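You operate a simulated robot arm through the tools that you are given. There is no shell and no other tool. Be economical: measure what you need, move in short steps, check, and stop when the job is done.

You are at the controls of a simulated two-armed robot. One attempt, no reset.

JOB
Close the care bench: fan and yellow switch off, plug out, tin capped, brush in its cup.
Fine: both switches off before the plug comes out; lay the plug on the bench below its socket; the black brush.

It is judged by the outcome, as a careful person would: the job done as asked, and still so three seconds after it is handed in. It fails if anything else is knocked over, pushed out of place, dropped, spilled or broken.

ROBOT AND FRAMES
Two 7-joint arms with two-finger grippers on one trunk, on a base that drives. Base frame: it is fixed to the floor where the robot stands at the start and does not move with it; the origin is under the middle of the robot, x ahead of it, y to its left, z up. Units: m, degrees, N and s.
The left shoulder is at the start at [0.025, 0.157, 1.321], the right one opposite. With the tool pointing down near the work surface each hand reaches from about 0.1 to 0.7 m from the robot's upright axis, wherever it stands, measured 20 degrees to its own side. Places, roughly: blue cap [0.8, 0, 1]; fan switch [0.6, 0, 1]; green cap [0.8, -0.2, 1]; grey cup [0.7, -0.7, 0.9]; lint trap [0.8, -0.2, 1.1]; yellow cap [0.6, -0.3, 1]; yellow switch [0.9, -0.5, 1.1]. Payload 2.45 kg a hand.
The tool frame of a hand sits at the grasp point between the pads (the TCP): z along the fingers, y along the line on which they close. The tips reach 0.026 m beyond it. The gripper opens to 0.096 m. The gripper's body begins 0.069 m behind the TCP.
Orientation is that of the tool frame in the base frame, as a unit quaternion [x, y, z, w]. With the fingers straight down and closing along the base's y, the tool's x points along the base's -x, its y along +y and its z along -z.

CONTROLS
- The arms move only by the tool jog_arm. It takes "left_increments", "right_increments" or both (then of equal length, played together; a hand with none holds still); each is one flat list of numbers, 7 for each row, row after row: the finger opening in mm, from 0 to 96, then the shift along the tool's x, y, z in mm, then the turn, a rotation vector about the tool's x, y, z in degrees. In form: [gripper, dx, dy, dz, wx, wy, wz, gripper, dx, dy, dz, wx, wy, wz, ...]. A call has 1 to 20 rows; each row shifts and turns the commanded pose from where the row before left it, along the tool's axes as they then stand. A row lasts 0.2 s, in which the tool goes at most 0.05 m and 8.6 degrees; a call with a longer step from one row to the next is refused whole, and so is a gripper value outside its range. A pose out of reach is approached as far as the arm can. The call stops where the force on the tool passes 70 N (or 10 N more than at its start, if that is more) or the arm is blocked; 0.2 s more then pass. The fingers move at their own pace and stop on an object; they squeeze with about 22 N. The grip force told is the motor's: it shows also when the fingers shut on nothing. Time passes only in rows, and 0.2 s behind the last, so rows that do not move let the fingers close. It gives the time, the measured TCP pose, the force on the tool (base axes), the opening and the grip force at its end, in the units of the frame above (readings bear some noise), with the torque about the TCP (base axes, N m) and any sound that the robot's microphone picked up, and new pictures: "views" is both (left out), scene, wrist or none (wrist: the cameras of the hands that moved).
- Cameras (640 x 400 px; columns grow to the right, rows downward): "scene" is now at [0.0585, -0.0262, 1.7866]; the picture's right is [-0.28, -0.96, -0.00], its down [-0.77, 0.22, -0.60] and it looks along [0.58, -0.17, -0.80] (base axes); focal length 287 px, centre (320, 200). "left" rides on the left gripper at [0.082, -0.003, -0.098] in its tool frame; the picture's right is [0.04, 1.00, 0.00], its down [-0.73, 0.03, -0.68] and it looks along [-0.68, 0.03, 0.73] (tool axes); focal length 256 px, centre (320, 200). "right" rides on the right gripper at [0.082, 0.003, -0.098] in its tool frame; the picture's right is [-0.04, 1.00, 0.00], its down [-0.73, -0.03, -0.68] and it looks along [-0.68, -0.03, 0.73] (tool axes); focal length 256 px, centre (320, 200).
- move_column(by): slides the trunk up (or, below 0, down) by that many m; the arms and the scene camera ride with it, the base frame stays. It gives what a move gives, with no picture.
- steer(legs): drives the robot by 1 to 6 legs, each [ahead, left, turn to the left] in m, m and degrees, along the robot's own axes; the way and the turn of a leg run together, so that a leg with both is an arc; at most 1.5 m and 180 degrees a leg. The arms and the cameras ride along, it lands a little off, and it stops where it bumps. It gives what a move gives, and a new picture of the scene camera.
- turn_head(pan, tilt): turns the head with the scene camera to pan (to the left, within 120 degrees either way) and tilt (down, from -29 to 69), counted from straight ahead of the robot. It gives what a move gives, and a new picture of the scene camera.
- point_at(camera, pixels): for up to 12 pixels [column, row] of the newest picture of that camera ("zoom" is the newest enlarged one), the place [x, y, z] in the base frame of the surface seen there, good to about 0.002 m. The clock stands still meanwhile.
- zoom(camera, box): a new picture of the part [left, top, right, bottom] of that camera's present view, enlarged. The clock stands still meanwhile.
- hand_in(): hands the job in; it is judged then, once.

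Work in short steps. Measure before you move; look again where a grasp or a placing could have gone wrong, and mend it. You have 80 turns and 260 pictures in all, those below and enlarged ones among them. Open the grippers and draw the arms clear of the work before you hand the job in, unless the task says otherwise; then end with one line.

The tools are called after "Call:" as name(argument=value, ...) on one line, values as JSON. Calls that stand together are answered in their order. jog_arm: Moves the arms, as the interface text tells. Its arguments: {"type":"object","properties":{"left_increments":{"type":"array","items":{"type":"number"}},"right_increments":{"type":"array","items":{"type":"number"}},"views":{"type":"string","enum":["both","scene","wrist","none"]}},"required":[]} The other tools are called the same way: move_column (by) slides the trunk up or down; steer (legs) drives the base; turn_head (pan, tilt) turns the head that bears the scene camera; point_at (camera, pixels) gives the place of the surface under pixels of a picture; zoom (camera, box) takes an enlarged picture of a part of a camera's view; hand_in () hands the job in.

At the start:

```text
time: 0.0
left_tool_pos: [0.4467, -0.0734, 1.2353]
left_orientation: [-0.001, 1.0, 0.001, 0.0]
left_ft_force: [0.5, -0.1, 0.3]
left_wrist_torque: [-0.01, 0.03, -0.03]
left_gripper_width: 0.0961
left_grasp_force: 0.0
right_tool_pos: [0.2804, -0.3921, 1.2695]
right_orientation: [0.0, 1.0, 0.001, -0.001]
right_ft_force: [0.0, -0.2, 0.3]
right_wrist_torque: [0.03, -0.01, 0.01]
right_gripper_width: 0.0959
right_grasp_force: 0.0
trunk travel left (down, up): [-0.488, 0.078]
robot x, y, heading: [-0.0008, -0.0001, 0.1]
head pan, tilt: [-16.1, 52.7]
```

scene: 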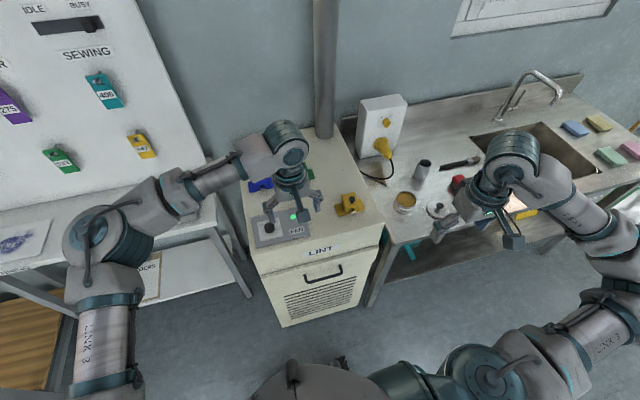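
right: 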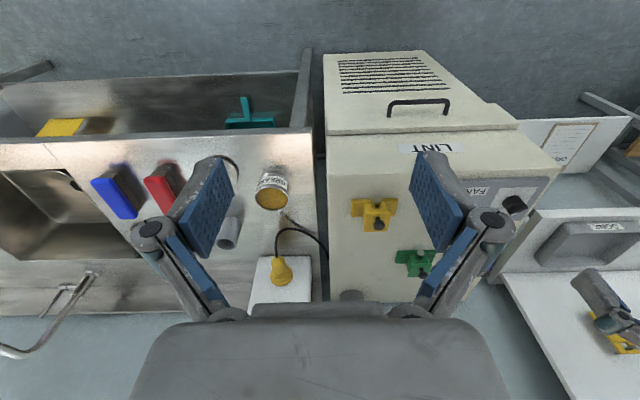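
left: 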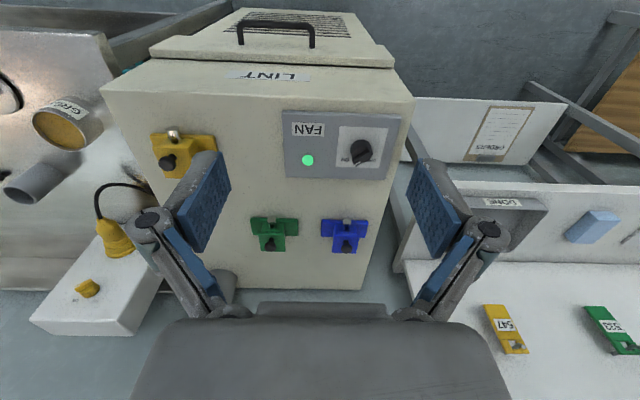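

The scene shows the fan panel near (285,225), the socket block at (380,130), the tin at (403,202) and its lid near (438,208). I'll enlarge these to get the details.

Call:
zoom(camera="scene", box=[340, 80, 500, 240])

Call:
zoom(camera="left", box=[240, 90, 420, 270])

Call:
zoom(camera="right", box=[60, 120, 340, 310])

```text
2.50 times, centred on (420, 160) of scene
```

zoom: 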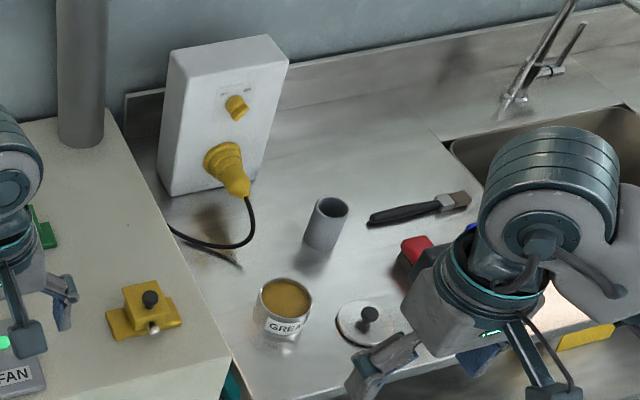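

```text
2.22 times, centred on (330, 180) of left
```

zoom: 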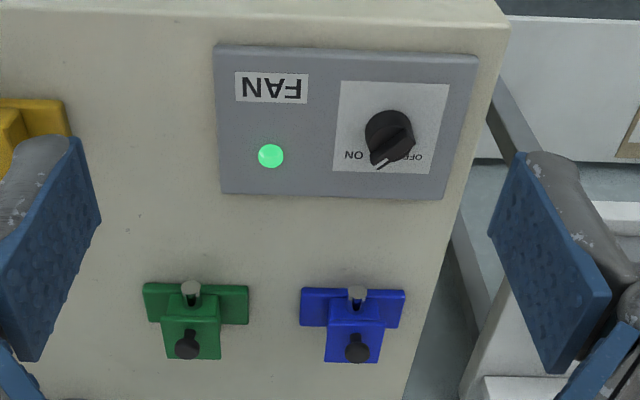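

```text
2.11 times, centred on (200, 215) of right
```

zoom: 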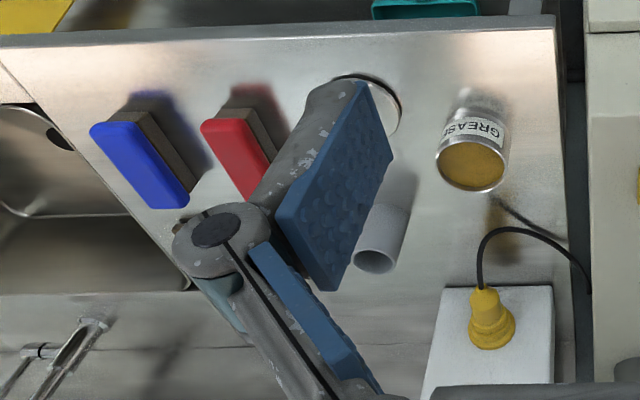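

I need coordinates on the tin, lid, cup, brush, plug and knob, so I'll measure them in the scene image.

Call:
point_at(camera="scene", pixels=[[406, 198], [438.8, 205.5], [430, 213], [424, 161.5], [421, 180], [443, 167], [462, 161], [476, 159], [387, 123], [381, 143], [386, 155], [368, 150]])

Call:
point_at(camera="left", pixels=[[360, 148], [356, 158], [340, 140], [308, 160], [286, 111], [398, 118], [370, 178], [300, 200]])

Call:
zoom(camera="scene", box=[350, 90, 420, 160])

```text
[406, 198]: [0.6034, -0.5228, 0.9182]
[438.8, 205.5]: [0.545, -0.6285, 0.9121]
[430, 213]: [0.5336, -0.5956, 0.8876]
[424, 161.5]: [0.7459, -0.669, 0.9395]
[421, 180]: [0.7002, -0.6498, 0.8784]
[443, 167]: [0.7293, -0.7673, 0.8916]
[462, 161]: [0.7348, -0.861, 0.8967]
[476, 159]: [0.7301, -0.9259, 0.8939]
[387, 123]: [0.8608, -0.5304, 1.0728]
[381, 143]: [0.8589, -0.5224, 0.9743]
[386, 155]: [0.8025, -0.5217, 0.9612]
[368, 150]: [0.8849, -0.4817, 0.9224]
```

```text
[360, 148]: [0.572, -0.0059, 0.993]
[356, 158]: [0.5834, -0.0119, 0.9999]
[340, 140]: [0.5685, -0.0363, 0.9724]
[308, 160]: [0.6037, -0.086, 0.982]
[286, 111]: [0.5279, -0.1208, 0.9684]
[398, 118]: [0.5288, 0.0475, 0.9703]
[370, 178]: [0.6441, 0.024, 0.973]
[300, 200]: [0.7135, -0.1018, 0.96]
```

```text
5.71 times, centred on (385, 125) of scene
```

zoom: 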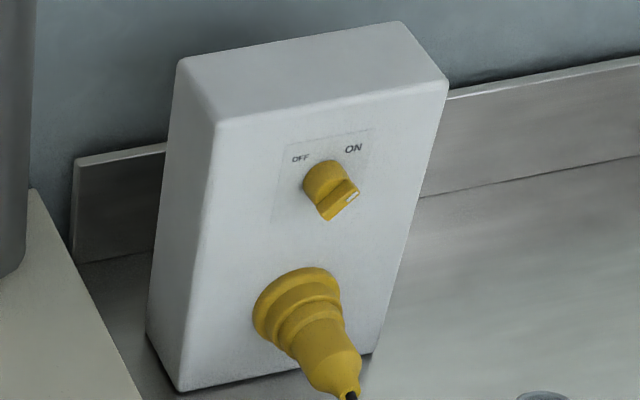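

The fan knob is at about [0.572,-0.006], pointing about 27° to the ON side, and OFF is counter-clockwise seen from above. I'll bring the left hand above it for a close look.

Call:
jog_arm(left_increments=[96, -31, 17, 28, 0, 0, 0, 96, -31, 17, 28, 0, 0, 0, 96, -31, 17, 28, 0, 0, 0, 96, -32, 16, 28, 0, 0, 0, 96, 0, 0, 0, 0, 0, 0])

Call:
zoom(camera="left", box=[200, 100, 440, 300])

```text
time: 1.2
left_tool_pos: [0.5677, -0.0042, 1.1249]
left_orientation: [-0.001, 1.0, 0.0, 0.0]
left_ft_force: [1.0, -0.3, 0.7]
left_wrist_torque: [0.0, 0.0, -0.05]
left_gripper_width: 0.0956
left_grasp_force: 0.0
right_tool_pos: [0.2771, -0.3911, 1.2707]
right_orientation: [0.0, 1.0, 0.0, 0.001]
right_ft_force: [-0.3, 0.3, -0.2]
right_wrist_torque: [-0.02, -0.02, -0.04]
right_gripper_width: 0.096
right_grasp_force: 0.1
trunk travel left (down, up): [-0.488, 0.078]
robot x, y, heading: [0.0018, 0.0027, 0.1]
head pan, tilt: [-16.1, 52.7]
```

scene: 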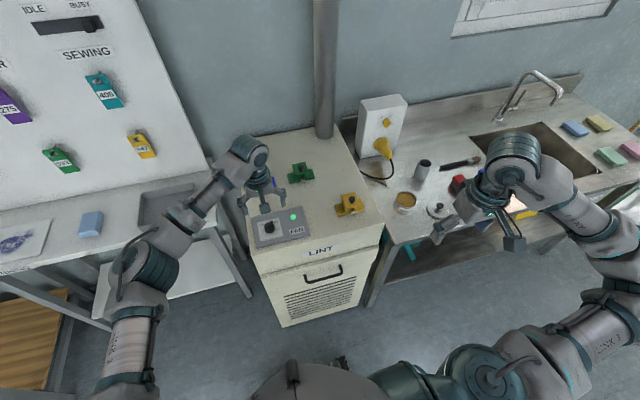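
left: 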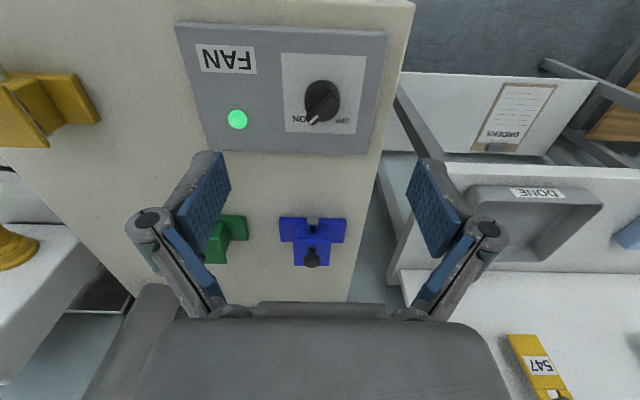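

```text
2.00 times, centred on (320, 200) of left
```

zoom: 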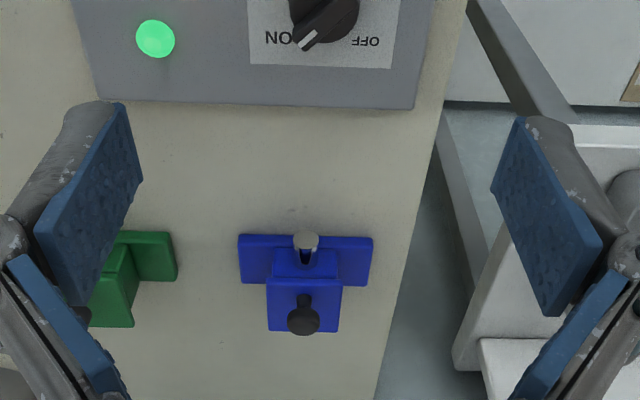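

The knob is at (322,97) in the left picture with its pointer tip at (312,122). I'll enlarge it and measure it.

Call:
zoom(camera="left", box=[280, 50, 370, 150])

Call:
point_at(camera="left", pixels=[[328, 90], [320, 103], [311, 123], [333, 85], [313, 98], [336, 100], [322, 82], [345, 122], [300, 120], [353, 60]])

```text
4.00 times, centred on (325, 100) of left
```

zoom: 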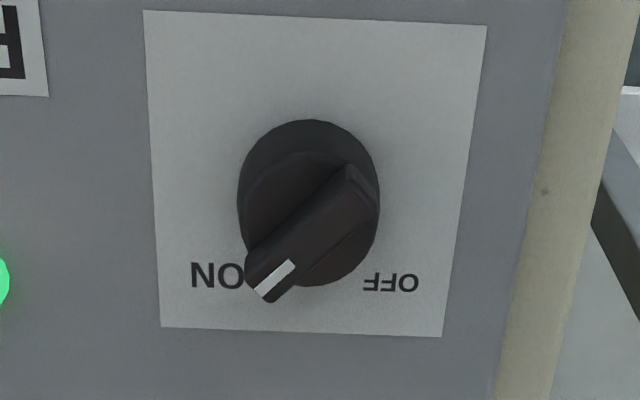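

```text
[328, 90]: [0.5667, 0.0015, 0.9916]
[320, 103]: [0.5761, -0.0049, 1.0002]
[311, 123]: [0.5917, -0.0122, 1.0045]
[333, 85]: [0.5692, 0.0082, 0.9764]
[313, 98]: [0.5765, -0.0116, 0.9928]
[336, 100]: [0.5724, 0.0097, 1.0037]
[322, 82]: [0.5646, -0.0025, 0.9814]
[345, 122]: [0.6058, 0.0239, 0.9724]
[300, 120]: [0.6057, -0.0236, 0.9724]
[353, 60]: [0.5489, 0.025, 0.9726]
```

The ridge centre is at about [0.581, 0.000], top z 1.004, and its tip points -48° (ON). I'll turn the hand +45°, centre it, lower to just above the ridge and look.

Call:
jog_arm(left_increments=[50, -13, 4, 20, 0, 0, 0, 50, 0, 0, 20, 0, 0, 7.5, 50, 0, 0, 20, 0, 0, 7.5, 50, 0, 0, 15, 0, 0, 7.5, 50, 0, 0, 0, 0, 0, 7.5, 50, 0, 0, 0, 0, 0, 7.5, 50, 0, 0, 0, 0, 0, 7.5, 50, 0, 0, 0, 0, 0, 0], views="wrist")

```text
time: 3.0
left_tool_pos: [0.5829, 0.0011, 1.0495]
left_orientation: [0.383, 0.924, 0.0, 0.0]
left_ft_force: [-0.2, 0.7, 0.5]
left_wrist_torque: [-0.01, 0.02, -0.01]
left_gripper_width: 0.05
left_grasp_force: 0.2
right_tool_pos: [0.278, -0.3896, 1.2709]
right_orientation: [0.0, 1.0, -0.001, 0.0]
right_ft_force: [-0.9, 0.3, 0.1]
right_wrist_torque: [0.04, 0.01, 0.0]
right_gripper_width: 0.096
right_grasp_force: 0.0
trunk travel left (down, up): [-0.488, 0.078]
robot x, y, heading: [-0.0022, 0.0026, 0.1]
head pan, tilt: [-16.1, 52.7]
```

left: 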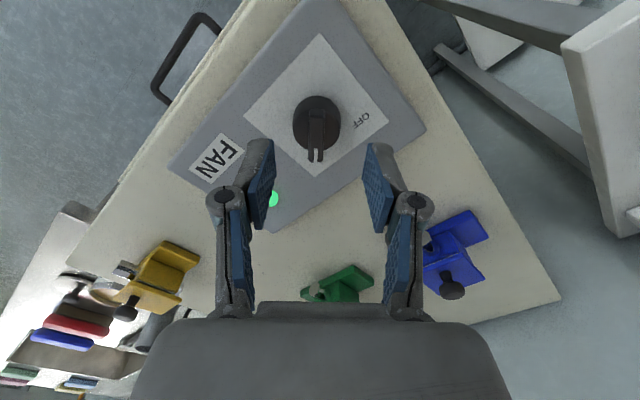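

The ridge at (317,130) lies between the fingers and square to them. I'll lower 29 mm, close and turn -90° about tool z.

Call:
jog_arm(left_increments=[40, 0, 0, 15, 0, 0, 0, 40, 0, 0, 14, 0, 0, 0, 0, 0, 0, 0, 0, 0, 0, 0, 0, 0, 0, 0, 0, 0, 0, 0, 0, 0, 0, 0, 0, 0, 0, 0, 0, 0, 0, -7.5, 0, 0, 0, 0, 0, 0, -7.5, 0, 0, 0, 0, 0, 0, -7.5, 0, 0, 0, 0, 0, 0, -7.5], views="wrist")

```text
time: 5.0
left_tool_pos: [0.5826, -0.003, 1.0199]
left_orientation: [0.129, 0.992, 0.0, 0.0]
left_ft_force: [-7.2, -12.6, -7.9]
left_wrist_torque: [-0.12, 0.78, 0.02]
left_gripper_width: 0.0099
left_grasp_force: 37.4
right_tool_pos: [0.2768, -0.392, 1.2702]
right_orientation: [0.0, 1.0, 0.0, 0.001]
right_ft_force: [-0.4, 0.0, 0.2]
right_wrist_torque: [-0.01, -0.04, 0.02]
right_gripper_width: 0.096
right_grasp_force: 0.0
trunk travel left (down, up): [-0.488, 0.078]
robot x, y, heading: [-0.002, 0.0015, -0.0]
head pan, tilt: [-16.1, 52.7]
```

left: 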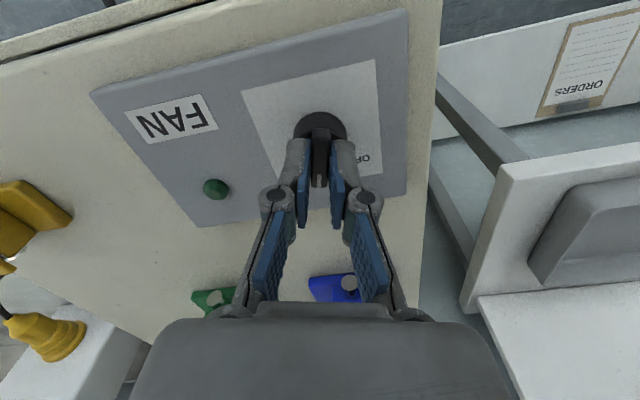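

The ridge is gripped at 9.9 mm, it is turning, and the lamp at (215,189) is already dark. I'll carry on to the OFF mark, about 60° more.

Call:
jog_arm(left_increments=[0, 0, 0, 0, 0, 0, -7.5, 0, 0, 0, 0, 0, 0, -7.5, 0, 0, 0, 0, 0, 0, -7.5, 0, 0, 0, 0, 0, 0, -7.5, 0, 0, 0, 0, 0, 0, -7.5, 0, 0, 0, 0, 0, 0, -7.5, 0, 0, 0, 0, 0, 0, -7.5, 0, 0, 0, 0, 0, 0, -7.5], views="wrist")

```text
time: 6.8
left_tool_pos: [0.5825, -0.002, 1.0209]
left_orientation: [-0.383, 0.924, -0.001, 0.001]
left_ft_force: [-3.6, -14.0, -6.1]
left_wrist_torque: [-0.79, 0.63, -0.1]
left_gripper_width: 0.0101
left_grasp_force: 37.2
right_tool_pos: [0.2778, -0.3922, 1.2707]
right_orientation: [0.0, 1.0, -0.001, 0.001]
right_ft_force: [-0.5, -0.4, -0.6]
right_wrist_torque: [0.02, -0.01, -0.01]
right_gripper_width: 0.0959
right_grasp_force: 0.1
trunk travel left (down, up): [-0.488, 0.078]
robot x, y, heading: [-0.0014, -0.0022, -0.0]
head pan, tilt: [-16.1, 52.7]
```

left: 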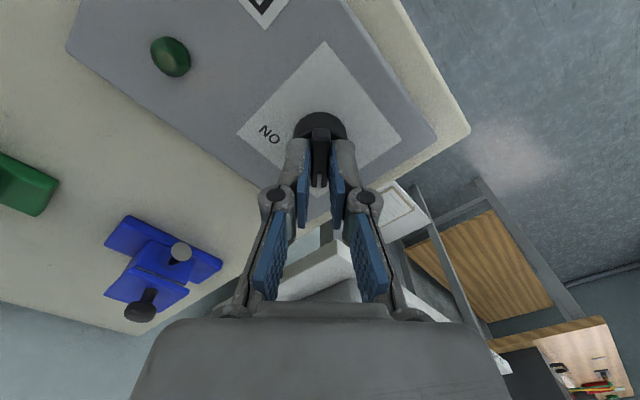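

The hand is now at +45° with the lamp dark. I'll release, rise and check the pointer.

Call:
jog_arm(left_increments=[40, 0, 0, 0, 0, 0, 0, 40, 0, 0, 0, 0, 0, 0, 40, 0, 0, -40, 0, 0, 0, 40, 0, 0, -45, 0, 0, 0, 40, 0, 0, -45, 0, 0, 0, 40, 0, 0, 0, 0, 0, 7.5, 40, 0, 0, 0, 0, 0, 7.5, 40, 0, 0, 0, 0, 0, 7.5, 40, 0, 0, 0, 0, 0, 7.5, 40, 0, 0, 0, 0, 0, 7.5, 40, 0, 0, 0, 0, 0, 7.5, 40, 0, 0, 0, 0, 0, 0], views="wrist")

Call:
zoom(camera="left", box=[270, 80, 370, 180])

```text
time: 9.4
left_tool_pos: [0.5811, -0.0006, 1.1504]
left_orientation: [0.001, 1.0, 0.0, 0.0]
left_ft_force: [-0.4, -0.4, 0.3]
left_wrist_torque: [-0.02, -0.01, 0.01]
left_gripper_width: 0.0401
left_grasp_force: 0.1
right_tool_pos: [0.2769, -0.3913, 1.2692]
right_orientation: [0.001, 1.0, 0.0, 0.001]
right_ft_force: [-0.4, 0.3, 0.9]
right_wrist_torque: [0.01, 0.0, -0.04]
right_gripper_width: 0.0958
right_grasp_force: 0.0
trunk travel left (down, up): [-0.488, 0.078]
robot x, y, heading: [0.0013, 0.0003, 0.1]
head pan, tilt: [-16.1, 52.7]
```

left: 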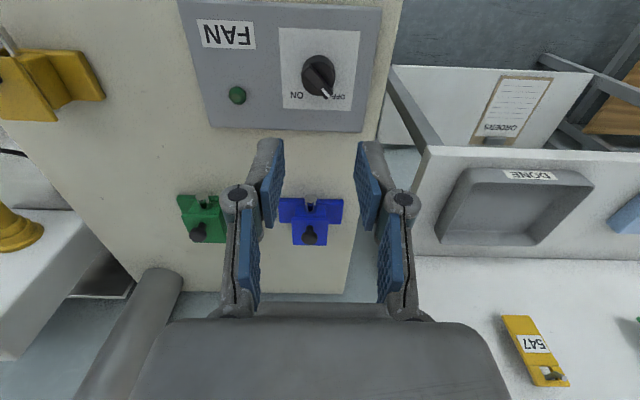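

```text
4.00 times, centred on (320, 130) of left
```

zoom: 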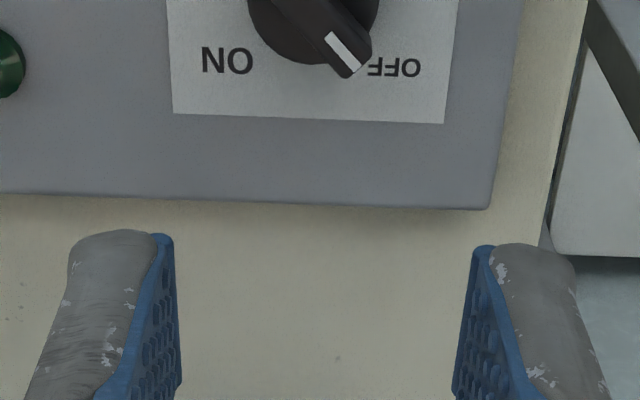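

The fan pointer is now at OFF and its lamp is dark. Next I'll measure the socket box face and knob, and the bench edge, and draw the left hand back before driving.

Call:
zoom(camera="scene", box=[350, 90, 420, 160])

Call:
point_at(camera="zoom", pixels=[[240, 140], [400, 110], [200, 340], [360, 340], [335, 200], [320, 170], [350, 198], [325, 215], [290, 310], [345, 380], [310, 280], [265, 330]])

Call:
point_at(camera="scene", pixels=[[395, 244], [420, 237], [300, 262], [380, 225], [350, 200], [345, 205], [530, 80], [560, 85], [460, 182], [380, 290]])

Call:
jog_arm(left_increments=[40, 40, 0, -20, 0, 0, 0, 40, 40, 0, -20, 0, 0, 0, 40, 40, 0, -20, 0, 0, 0, 40, 40, 0, -20, 0, 0, 0, 40, 40, 0, -20, 0, 0, 0, 40, 40, 0, 0, 0, 0, 0], views="scene")

```text
5.71 times, centred on (385, 125) of scene
```

zoom: 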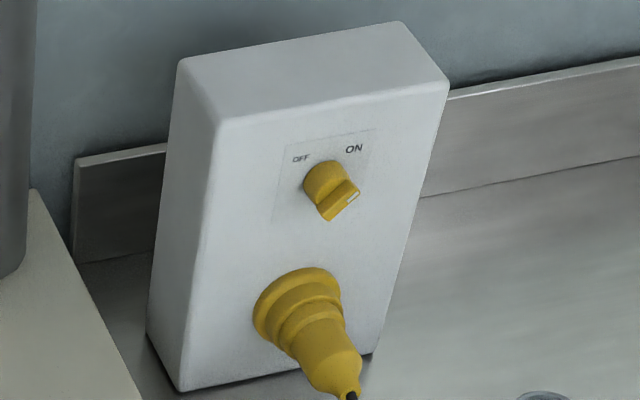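

```text
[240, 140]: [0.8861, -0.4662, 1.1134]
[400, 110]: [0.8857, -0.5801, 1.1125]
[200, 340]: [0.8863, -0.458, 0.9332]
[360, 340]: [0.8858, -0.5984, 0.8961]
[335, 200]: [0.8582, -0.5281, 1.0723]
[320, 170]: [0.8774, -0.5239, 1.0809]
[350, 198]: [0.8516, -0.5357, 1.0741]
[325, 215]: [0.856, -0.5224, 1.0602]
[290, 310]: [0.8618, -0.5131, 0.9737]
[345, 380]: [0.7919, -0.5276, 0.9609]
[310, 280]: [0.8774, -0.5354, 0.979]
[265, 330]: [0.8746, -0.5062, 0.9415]
```

```text
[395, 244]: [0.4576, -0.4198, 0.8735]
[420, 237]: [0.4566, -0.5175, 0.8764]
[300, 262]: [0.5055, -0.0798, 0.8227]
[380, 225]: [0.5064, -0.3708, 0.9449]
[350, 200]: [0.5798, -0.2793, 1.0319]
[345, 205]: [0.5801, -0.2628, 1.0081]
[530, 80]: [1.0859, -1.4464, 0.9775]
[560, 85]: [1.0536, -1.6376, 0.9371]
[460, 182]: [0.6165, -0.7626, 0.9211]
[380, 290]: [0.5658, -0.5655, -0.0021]
```

```text
time: 10.8
left_tool_pos: [0.3398, 0.0042, 1.2499]
left_orientation: [0.0, 1.0, 0.0, 0.0]
left_ft_force: [-0.5, -0.4, 0.2]
left_wrist_torque: [-0.03, 0.0, -0.01]
left_gripper_width: 0.0398
left_grasp_force: 0.0
right_tool_pos: [0.2762, -0.3905, 1.2707]
right_orientation: [0.0, 1.0, -0.002, 0.001]
right_ft_force: [-0.4, 0.6, -0.5]
right_wrist_torque: [0.03, -0.02, 0.03]
right_gripper_width: 0.0961
right_grasp_force: 0.1
trunk travel left (down, up): [-0.488, 0.078]
robot x, y, heading: [0.0002, 0.0012, 0.1]
head pan, tilt: [-16.1, 52.7]
```

scene: 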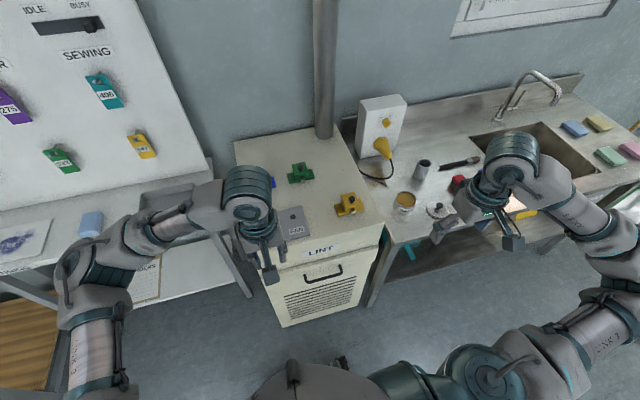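

The box face is a plane at x=0.886 and the bench front edge is at x≈0.457. Next I drive right 0.45 m and ahead 0.12 m to bring the box, tin and cup into reach.

Call:
steer(legs=[[0, -0.45, 0], [0.12, 0, 0]])

Call:
turn_head(pan=-8, tilt=48)

```text
time: 14.4
left_tool_pos: [0.462, -0.441, 1.2507]
left_orientation: [-0.003, 1.0, -0.001, 0.002]
left_ft_force: [-0.2, 0.8, 0.2]
left_wrist_torque: [0.01, 0.01, -0.02]
left_gripper_width: 0.04
left_grasp_force: 0.2
right_tool_pos: [0.4006, -0.834, 1.2715]
right_orientation: [-0.003, 1.0, -0.002, 0.001]
right_ft_force: [-0.1, 0.0, -0.1]
right_wrist_torque: [0.0, -0.01, 0.02]
right_gripper_width: 0.0961
right_grasp_force: 0.1
trunk travel left (down, up): [-0.488, 0.078]
robot x, y, heading: [0.1231, -0.4501, 0.1]
head pan, tilt: [-16.1, 52.7]
```

scene: 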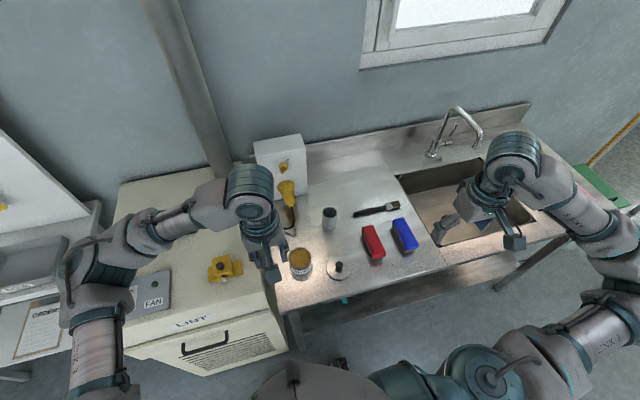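

```text
time: 15.1
left_tool_pos: [0.4641, -0.4377, 1.2501]
left_orientation: [-0.003, 1.0, -0.001, 0.0]
left_ft_force: [-0.1, 0.5, 0.2]
left_wrist_torque: [-0.02, 0.04, 0.02]
left_gripper_width: 0.0399
left_grasp_force: 0.1
right_tool_pos: [0.4016, -0.8321, 1.272]
right_orientation: [-0.003, 1.0, -0.002, 0.002]
right_ft_force: [-0.5, -0.1, 0.3]
right_wrist_torque: [0.0, 0.01, -0.02]
right_gripper_width: 0.096
right_grasp_force: 0.0
trunk travel left (down, up): [-0.488, 0.078]
robot x, y, heading: [0.1239, -0.4492, 0.3]
head pan, tilt: [-8.0, 48.0]
```

scene: 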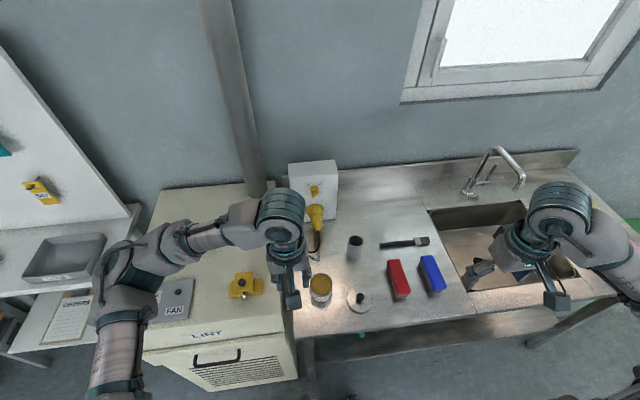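

I'll use the left hand for the switch: forward and right, then pitch to point at the box (-90° about tool y), staying high and about 0.26 m in front of it.

Call:
jog_arm(left_increments=[40, -40, -22, 0, 0, 0, 0, 40, -40, -22, 0, 0, 0, 0, 40, -40, -22, 0, 0, 0, 0, 40, -40, -22, 0, 0, 0, 0, 40, 0, 0, 0, 0, -8.2, 0, 40, 0, 0, 0, 0, -8.2, 0, 40, 0, 0, 0, 0, -8.2, 0, 40, 0, 0, 0, 0, -8.2, 0, 40, 0, 0, 0, 0, -8.2, 0, 40, 0, 0, 0, 0, -8.2, 0, 40, 0, 0, 0, 0, -8.2, 0, 40, 0, 0, 0, 0, -8.2, 0, 40, 0, 0, 0, 0, -8.2, 0, 40, 0, 0, 0, 0, -8.2, 0, 40, 0, 0, 0, 0, -8, 0, 40, 0, 0, 0, 0, 0, 0])

```text
time: 18.4
left_tool_pos: [0.6248, -0.5304, 1.2501]
left_orientation: [-0.002, 0.707, 0.002, 0.707]
left_ft_force: [-0.6, 0.4, 0.3]
left_wrist_torque: [0.02, -0.01, -0.04]
left_gripper_width: 0.0402
left_grasp_force: 0.1
right_tool_pos: [0.4019, -0.8368, 1.2714]
right_orientation: [-0.002, 1.0, -0.001, 0.003]
right_ft_force: [0.6, 0.2, -0.5]
right_wrist_torque: [0.01, -0.01, 0.01]
right_gripper_width: 0.0962
right_grasp_force: 0.0
trunk travel left (down, up): [-0.488, 0.078]
robot x, y, heading: [0.1232, -0.4493, 0.5]
head pan, tilt: [-8.0, 48.0]
```

scene: 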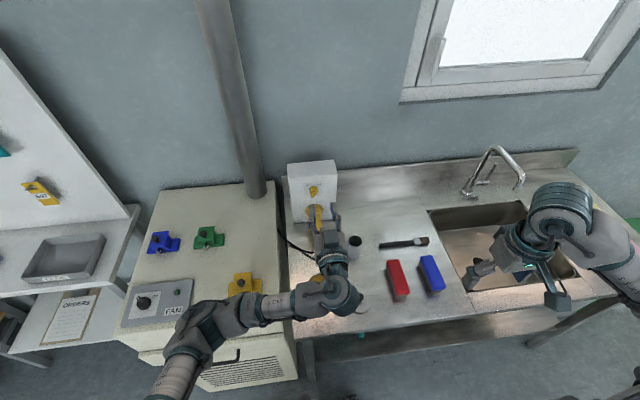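
left: 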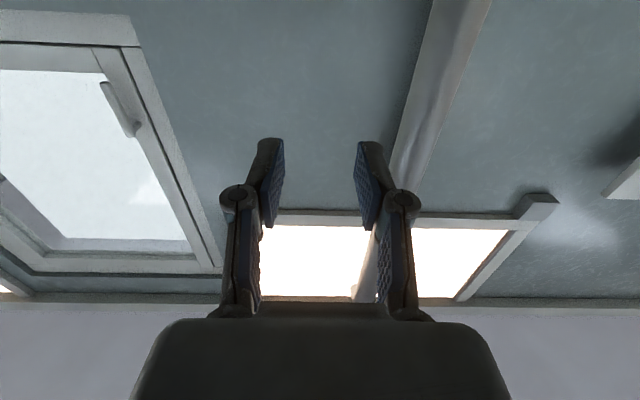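

The left hand points at the wall as wanted. I'll measure the yellow knob more exactly in the scene image around (315,190).

Call:
zoom(camera="scene", box=[285, 160, 345, 220])

Call:
point_at(camera="zoom", pixels=[[305, 255], [330, 255], [335, 285], [322, 305], [300, 305], [295, 280], [345, 275], [315, 285], [318, 270], [308, 295]])

```text
6.67 times, centred on (315, 190) of scene
```

zoom: 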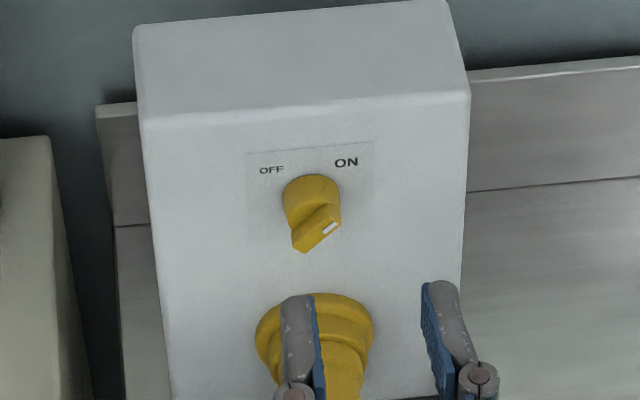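

```text
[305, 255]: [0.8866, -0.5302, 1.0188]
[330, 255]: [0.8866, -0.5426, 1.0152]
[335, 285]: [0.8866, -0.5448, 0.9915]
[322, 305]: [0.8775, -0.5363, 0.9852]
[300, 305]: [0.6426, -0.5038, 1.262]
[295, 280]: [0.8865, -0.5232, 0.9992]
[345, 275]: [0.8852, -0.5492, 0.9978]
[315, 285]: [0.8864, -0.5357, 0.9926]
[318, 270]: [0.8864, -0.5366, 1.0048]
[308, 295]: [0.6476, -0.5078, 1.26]
```

The knob is at (312,210) in the enlarged image, so I'll measure those pixels.

Call:
point_at(camera="zoom", pixels=[[310, 178], [288, 200], [337, 195], [338, 222], [334, 230], [303, 250], [293, 235], [318, 235], [310, 228], [313, 240], [346, 162], [271, 170]])

```text
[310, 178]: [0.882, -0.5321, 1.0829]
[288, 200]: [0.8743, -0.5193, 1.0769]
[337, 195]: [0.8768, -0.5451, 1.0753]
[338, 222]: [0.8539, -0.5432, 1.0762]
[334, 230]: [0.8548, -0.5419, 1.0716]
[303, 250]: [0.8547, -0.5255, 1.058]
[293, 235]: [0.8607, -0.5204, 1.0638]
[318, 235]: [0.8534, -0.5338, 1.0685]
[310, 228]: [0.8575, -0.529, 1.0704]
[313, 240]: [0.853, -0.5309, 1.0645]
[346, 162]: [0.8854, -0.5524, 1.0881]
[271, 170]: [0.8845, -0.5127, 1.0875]
```

The knob axis is at about [y -0.532, z 1.067], ridge end x=0.854, pointing 45° to the ON side. I'll roll the hand +45°, move ahead and lower to the knob height, stopping short of it.

Call:
jog_arm(left_increments=[40, 0, 0, 16, 0, 0, 7.5, 40, 0, 0, 16, 0, 0, 7.5, 40, 0, 0, 16, 0, 0, 7.5, 40, 0, 0, 16, 0, 0, 7.5, 40, 0, 0, 16, 0, 0, 7.5, 40, 0, 0, 16, 0, 0, 7.5, 40, 25.9, -25.9, 0, 0, 0, 0, 40, 25.9, -25.9, 0, 0, 0, 0, 40, 25.9, -25.9, 0, 0, 0, 0, 40, 25.9, -25.9, 0, 0, 0, 0, 40, 25.9, -25.9, 0, 0, 0, 0, 40, 0, 0, 0, 0, 0, 0])

```text
time: 21.1
left_tool_pos: [0.7209, -0.5308, 1.0673]
left_orientation: [0.269, 0.654, 0.273, 0.652]
left_ft_force: [-0.7, 0.6, 0.5]
left_wrist_torque: [0.0, 0.03, 0.0]
left_gripper_width: 0.04
left_grasp_force: 0.1
right_tool_pos: [0.4018, -0.8378, 1.2711]
right_orientation: [-0.003, 1.0, -0.001, 0.001]
right_ft_force: [-1.0, 0.3, 0.6]
right_wrist_torque: [-0.03, 0.03, 0.01]
right_gripper_width: 0.0961
right_grasp_force: 0.1
trunk travel left (down, up): [-0.488, 0.078]
robot x, y, heading: [0.1224, -0.4453, 0.6]
head pan, tilt: [-8.0, 48.0]
```

scene: 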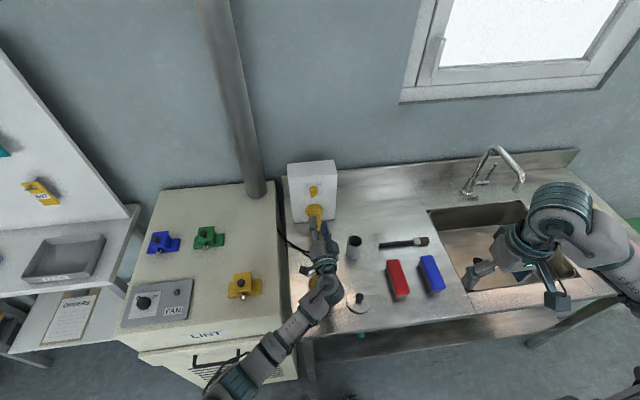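
left: 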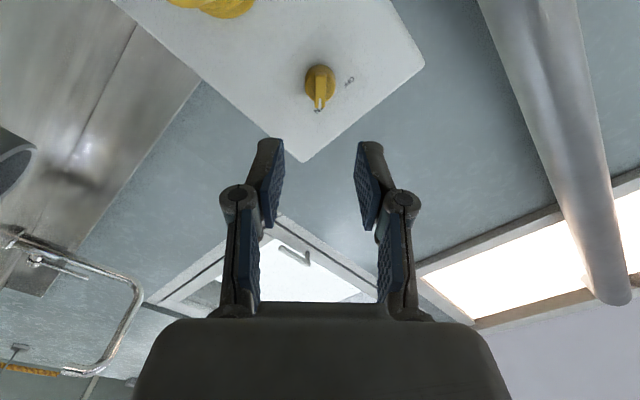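

The knob lies on the hand's axis with its ridge square to the fingers. I'll advance 85 mm and check.

Call:
jog_arm(left_increments=[40, 0, 0, 30, 0, 0, 0, 40, 0, 0, 30, 0, 0, 0, 40, 0, 0, 25, 0, 0, 0, 40, 0, 0, 0, 0, 0, 0], views="wrist")

Call:
zoom(camera="scene", box=[280, 160, 360, 240])

```text
time: 22.1
left_tool_pos: [0.8069, -0.5281, 1.066]
left_orientation: [0.268, 0.654, 0.274, 0.653]
left_ft_force: [0.2, 0.5, -0.9]
left_wrist_torque: [0.03, 0.02, -0.01]
left_gripper_width: 0.0399
left_grasp_force: 0.0
right_tool_pos: [0.4018, -0.8362, 1.2714]
right_orientation: [-0.003, 1.0, -0.001, 0.001]
right_ft_force: [0.0, -0.2, 0.3]
right_wrist_torque: [-0.01, -0.02, -0.02]
right_gripper_width: 0.0959
right_grasp_force: 0.1
trunk travel left (down, up): [-0.488, 0.078]
robot x, y, heading: [0.1254, -0.4484, 0.5]
head pan, tilt: [-8.0, 48.0]
```

left: 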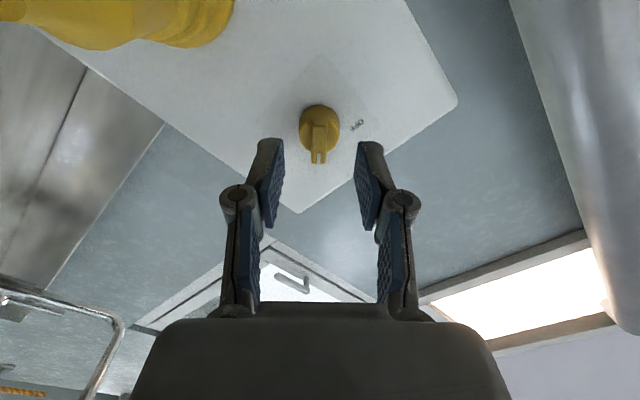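

```text
5.00 times, centred on (320, 200) of scene
```

zoom: 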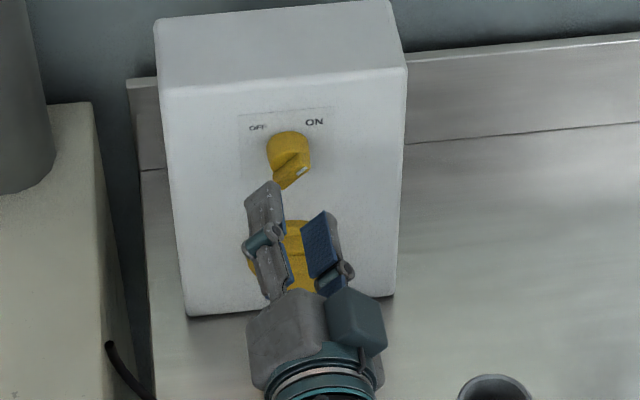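

The view matches the fan grip just before closing. I'll advance 31 mm, close and turn.

Call:
jog_arm(left_increments=[40, 0, 0, 16, 0, 0, 0, 40, 0, 0, 15, 0, 0, 0, 0, 0, 0, 0, 0, 0, 0, 0, 0, 0, 0, 0, 0, 0, 0, 0, 0, 0, 0, 0, 0, 0, 0, 0, 0, 0, 0, -7.5, 0, 0, 0, 0, 0, 0, -7.5], views="wrist")

```text
time: 23.6
left_tool_pos: [0.8374, -0.5291, 1.0649]
left_orientation: [0.181, 0.684, 0.184, 0.682]
left_ft_force: [-4.1, -5.2, -10.9]
left_wrist_torque: [0.03, 0.43, 0.03]
left_gripper_width: 0.01
left_grasp_force: 37.2
right_tool_pos: [0.4035, -0.8376, 1.2696]
right_orientation: [-0.003, 1.0, 0.001, 0.0]
right_ft_force: [0.3, 0.2, 0.6]
right_wrist_torque: [0.01, 0.0, 0.02]
right_gripper_width: 0.096
right_grasp_force: 0.0
trunk travel left (down, up): [-0.488, 0.078]
robot x, y, heading: [0.1259, -0.4464, 0.5]
head pan, tilt: [-8.0, 48.0]
```

left: 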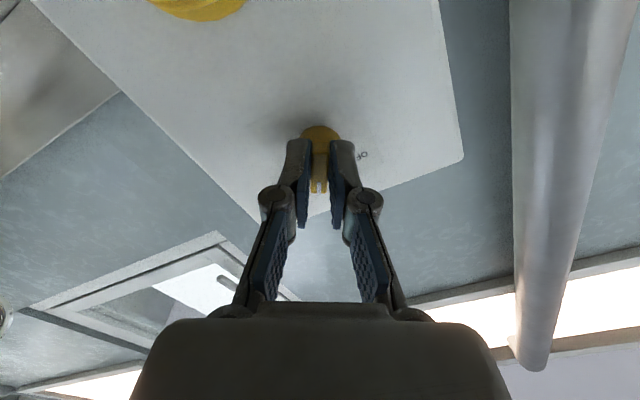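

The yellow ridge is gripped at 10 mm and turning, so I'll finish the turn (75° more).

Call:
jog_arm(left_increments=[0, 0, 0, 0, 0, 0, -7.5, 0, 0, 0, 0, 0, 0, -7.5, 0, 0, 0, 0, 0, 0, -7.5, 0, 0, 0, 0, 0, 0, -7.5, 0, 0, 0, 0, 0, 0, -7.5, 0, 0, 0, 0, 0, 0, -7.5, 0, 0, 0, 0, 0, 0, -7.5, 0, 0, 0, 0, 0, 0, -7.5, 0, 0, 0, 0, 0, 0, -7.5, 0, 0, 0, 0, 0, 0, -7.5], views="wrist")

```text
time: 25.9
left_tool_pos: [0.8392, -0.5347, 1.0685]
left_orientation: [-0.271, 0.652, -0.27, 0.655]
left_ft_force: [-4.5, -26.4, -11.7]
left_wrist_torque: [0.03, 0.1, -0.49]
left_gripper_width: 0.01
left_grasp_force: 37.3
right_tool_pos: [0.4043, -0.8429, 1.27]
right_orientation: [-0.003, 1.0, 0.001, 0.002]
right_ft_force: [0.0, 0.8, -0.6]
right_wrist_torque: [0.04, 0.01, -0.03]
right_gripper_width: 0.0962
right_grasp_force: 0.1
trunk travel left (down, up): [-0.488, 0.078]
robot x, y, heading: [0.1287, -0.4455, 0.6]
head pan, tilt: [-8.0, 48.0]
```

left: 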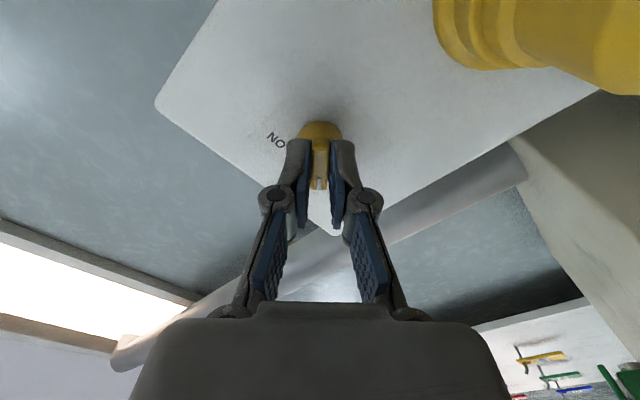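

The ridge now points to the OFF side. I'll release, back off straight and check.

Call:
jog_arm(left_increments=[40, 0, 0, 0, 0, 0, 0, 40, 0, 0, 0, 0, 0, 0, 40, 0, 0, -25, 0, 0, 0, 40, 0, 0, -40, 0, 0, 0, 40, 0, 0, -40, 0, 0, 0, 40, 0, 0, -20, 0, 0, 0, 40, 0, 0, 0, 0, 0, 7.5, 40, 0, 0, 0, 0, 0, 7.5, 40, 0, 0, 0, 0, 0, 7.5, 40, 0, 0, 0, 0, 0, 7.5, 40, 0, 0, 0, 0, 0, 7.5, 40, 0, 0, 0, 0, 0, 7.5, 40, 0, 0, 0, 0, 0, 0], views="wrist")

Call:
zoom(camera="scene", box=[280, 160, 360, 240])

```text
time: 28.6
left_tool_pos: [0.7127, -0.5345, 1.0671]
left_orientation: [0.0, 0.707, 0.004, 0.708]
left_ft_force: [0.5, -0.8, 0.4]
left_wrist_torque: [0.01, -0.01, 0.03]
left_gripper_width: 0.0401
left_grasp_force: 0.0
right_tool_pos: [0.4027, -0.8421, 1.2692]
right_orientation: [-0.003, 1.0, 0.0, 0.001]
right_ft_force: [-0.2, 0.1, 0.1]
right_wrist_torque: [-0.04, -0.03, -0.01]
right_gripper_width: 0.096
right_grasp_force: 0.2
trunk travel left (down, up): [-0.488, 0.078]
robot x, y, heading: [0.1234, -0.4512, 0.5]
head pan, tilt: [-8.0, 48.0]
```

left: 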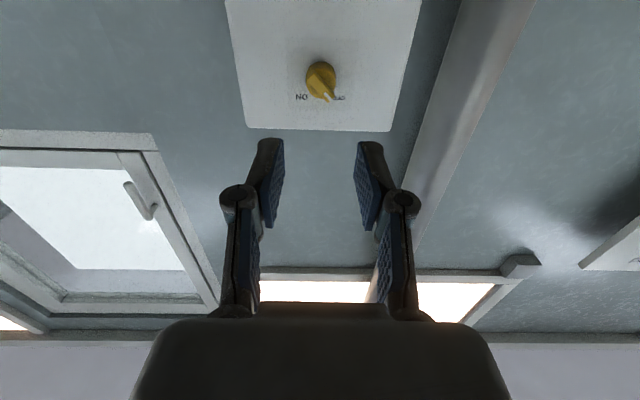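

```text
5.00 times, centred on (320, 200) of scene
```

zoom: 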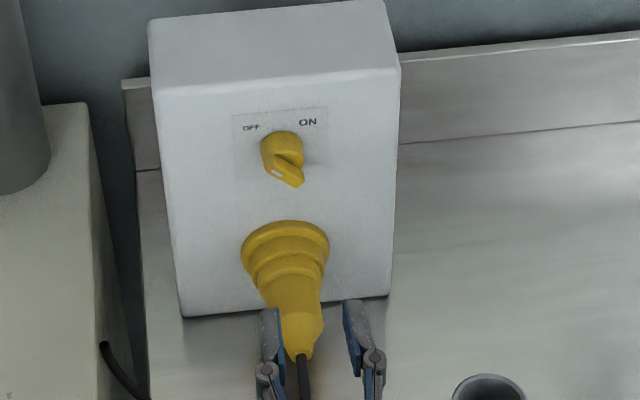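

The yellow pointer is at OFF, so both switches are off. I'll raise the left hand out of the way, tilt it back towards down, and measure the plug.

Call:
jog_arm(left_increments=[60, -40, 0, -20, 0, 0, 0, 60, -40, 0, -20, 0, 0, 0, 60, -40, 0, -20, 0, 0, 0, 60, -30, 0, -20, 0, 0, 0, 60, 0, 0, 0, 0, 8.2, 0, 60, 0, 0, 0, 0, 8.2, 0, 60, 0, 0, 0, 0, 8.2, 0, 60, 0, 0, 0, 0, 8.2, 0, 60, 0, 0, 0, 0, 8.2, 0, 60, 0, 0, 0, 0, 8.2, 0, 60, 0, 0, 0, 0, 8.2, 0, 60, 0, 0, 0, 0, 8.2, 0, 60, 0, 0, 0, 0, 8.2, 0, 60, 0, 0, 0, 0, 0, 0], views="both")

Call:
zoom(camera="scene", box=[270, 190, 350, 270])

```text
time: 31.6
left_tool_pos: [0.6863, -0.5288, 1.1795]
left_orientation: [-0.005, 0.99, 0.001, 0.141]
left_ft_force: [0.0, 0.0, 0.1]
left_wrist_torque: [-0.01, 0.03, -0.01]
left_gripper_width: 0.06
left_grasp_force: 0.0
left hand out of reach, approached as far as the arm can: row 10, 11, 12
right_tool_pos: [0.4018, -0.8369, 1.2707]
right_orientation: [-0.003, 1.0, -0.001, 0.001]
right_ft_force: [0.0, 0.2, -0.1]
right_wrist_torque: [0.0, -0.02, -0.02]
right_gripper_width: 0.0961
right_grasp_force: 0.0
trunk travel left (down, up): [-0.488, 0.078]
robot x, y, heading: [0.1216, -0.4475, 0.4]
head pan, tilt: [-8.0, 48.0]
```

scene: 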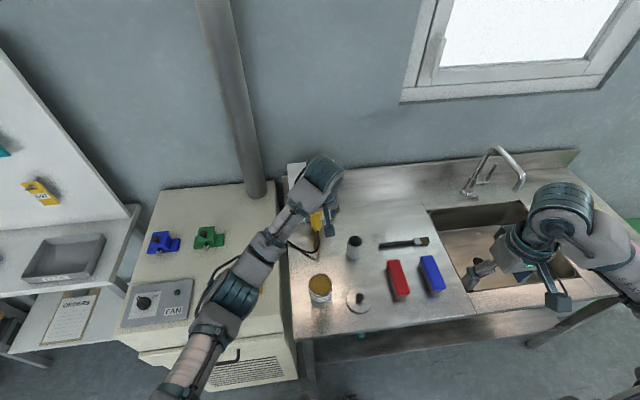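
left: 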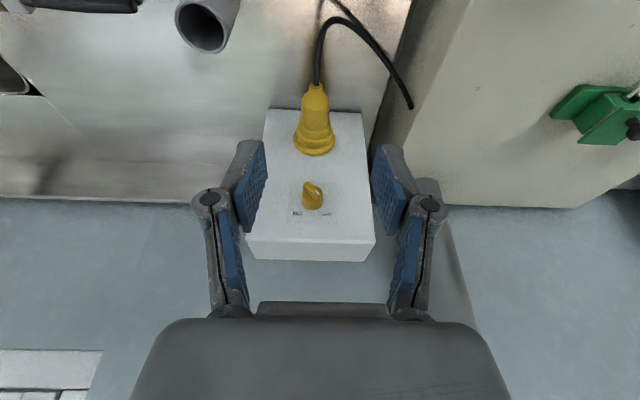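

```text
5.00 times, centred on (310, 230) of scene
```

zoom: 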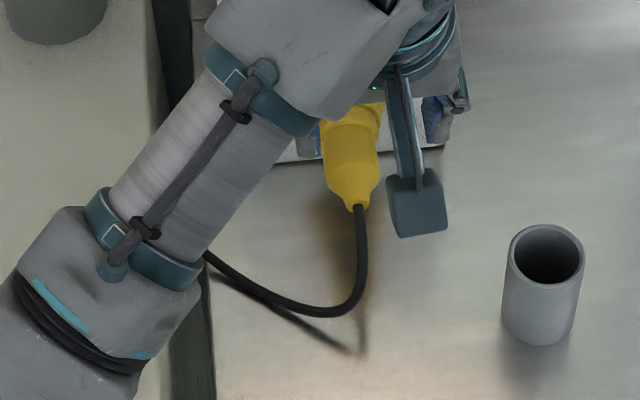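

The plug shows well in the left picture (tail (315,85) to collar (315,150)). I'll measure it; the left arm is near its reach limit, so I'll also reposition.

Call:
zoom(camera="left", box=[270, 60, 370, 160])

Call:
point_at(camera="left", pixels=[[314, 89], [314, 100], [315, 110], [316, 120], [300, 110], [329, 110], [303, 98], [326, 98], [315, 130], [334, 130], [296, 130], [345, 25]])

```text
4.00 times, centred on (320, 110) of left
```

zoom: 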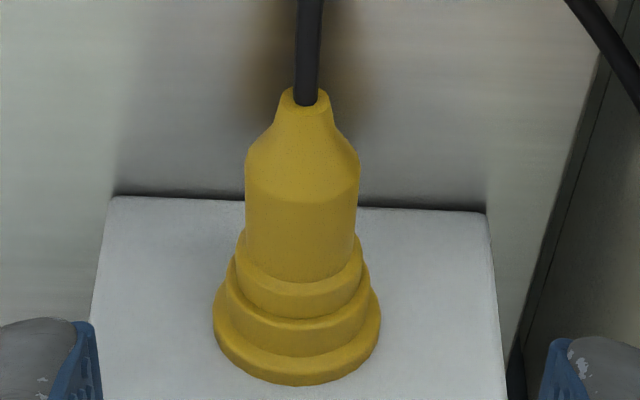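

```text
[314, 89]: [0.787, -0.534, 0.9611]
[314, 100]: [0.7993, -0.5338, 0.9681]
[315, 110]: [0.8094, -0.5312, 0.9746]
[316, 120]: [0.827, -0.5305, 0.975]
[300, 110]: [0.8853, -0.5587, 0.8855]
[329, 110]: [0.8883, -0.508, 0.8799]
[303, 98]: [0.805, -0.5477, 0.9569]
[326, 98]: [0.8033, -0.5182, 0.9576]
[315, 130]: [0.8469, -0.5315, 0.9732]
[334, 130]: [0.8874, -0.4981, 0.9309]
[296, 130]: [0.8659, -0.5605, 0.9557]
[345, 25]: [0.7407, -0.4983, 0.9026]
```

The plug body is about 35 mm thick, centred at y≈-0.532, z≈0.956, from x 0.80 to 0.845. The right arm reaches it better, so I'll draw the left hand back and up and edge the base 6 cm ahead.

Call:
jog_arm(left_increments=[60, 37, 17, -23, 0, 0, 0, 60, 37, 17, -23, 0, 0, 0, 60, 37, 17, -23, 0, 0, 0, 60, 37, 17, -23, 0, 0, 0, 60, 37, 17, -23, 0, 0, 0, 60, 37, 17, -23, 0, 0, 0, 60, 0, 0, 0, 0, 8, 0, 60, 0, 0, 0, 0, 8, 0, 60, 40, 20, 0, 0, 0, 0, 60, 40, 20, 0, 0, 0, 0, 60, 0, 0, 0, 0, 0, 0], views="none")

Call:
steer(legs=[[0.06, 0, -0.4]])

```text
time: 34.0
left_tool_pos: [0.3529, -0.3887, 1.2488]
left_orientation: [-0.004, 1.0, 0.0, 0.001]
left_ft_force: [0.2, -0.5, 0.6]
left_wrist_torque: [-0.02, 0.0, 0.02]
left_gripper_width: 0.0601
left_grasp_force: 0.0
right_tool_pos: [0.4035, -0.8368, 1.2708]
right_orientation: [-0.004, 1.0, -0.001, 0.001]
right_ft_force: [0.4, -0.3, -0.9]
right_wrist_torque: [-0.01, 0.03, 0.0]
right_gripper_width: 0.0962
right_grasp_force: 0.1
trunk travel left (down, up): [-0.488, 0.078]
robot x, y, heading: [0.1224, -0.446, 0.7]
head pan, tilt: [-8.0, 48.0]
```

```text
time: 35.0
left_tool_pos: [0.4006, -0.3929, 1.2497]
left_orientation: [0.001, 1.0, 0.0, 0.006]
left_ft_force: [-0.4, -0.2, -0.1]
left_wrist_torque: [0.05, -0.02, -0.01]
left_gripper_width: 0.0599
left_grasp_force: 0.1
right_tool_pos: [0.4485, -0.84, 1.274]
right_orientation: [0.001, 1.0, -0.001, 0.005]
right_ft_force: [-0.9, 0.1, 0.1]
right_wrist_torque: [0.02, 0.02, 0.03]
right_gripper_width: 0.096
right_grasp_force: 0.0
trunk travel left (down, up): [-0.488, 0.078]
robot x, y, heading: [0.1829, -0.4472, -0.0]
head pan, tilt: [-8.0, 48.0]
```

scene: 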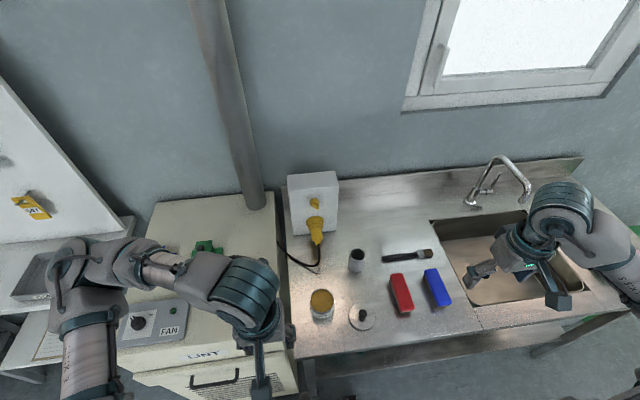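

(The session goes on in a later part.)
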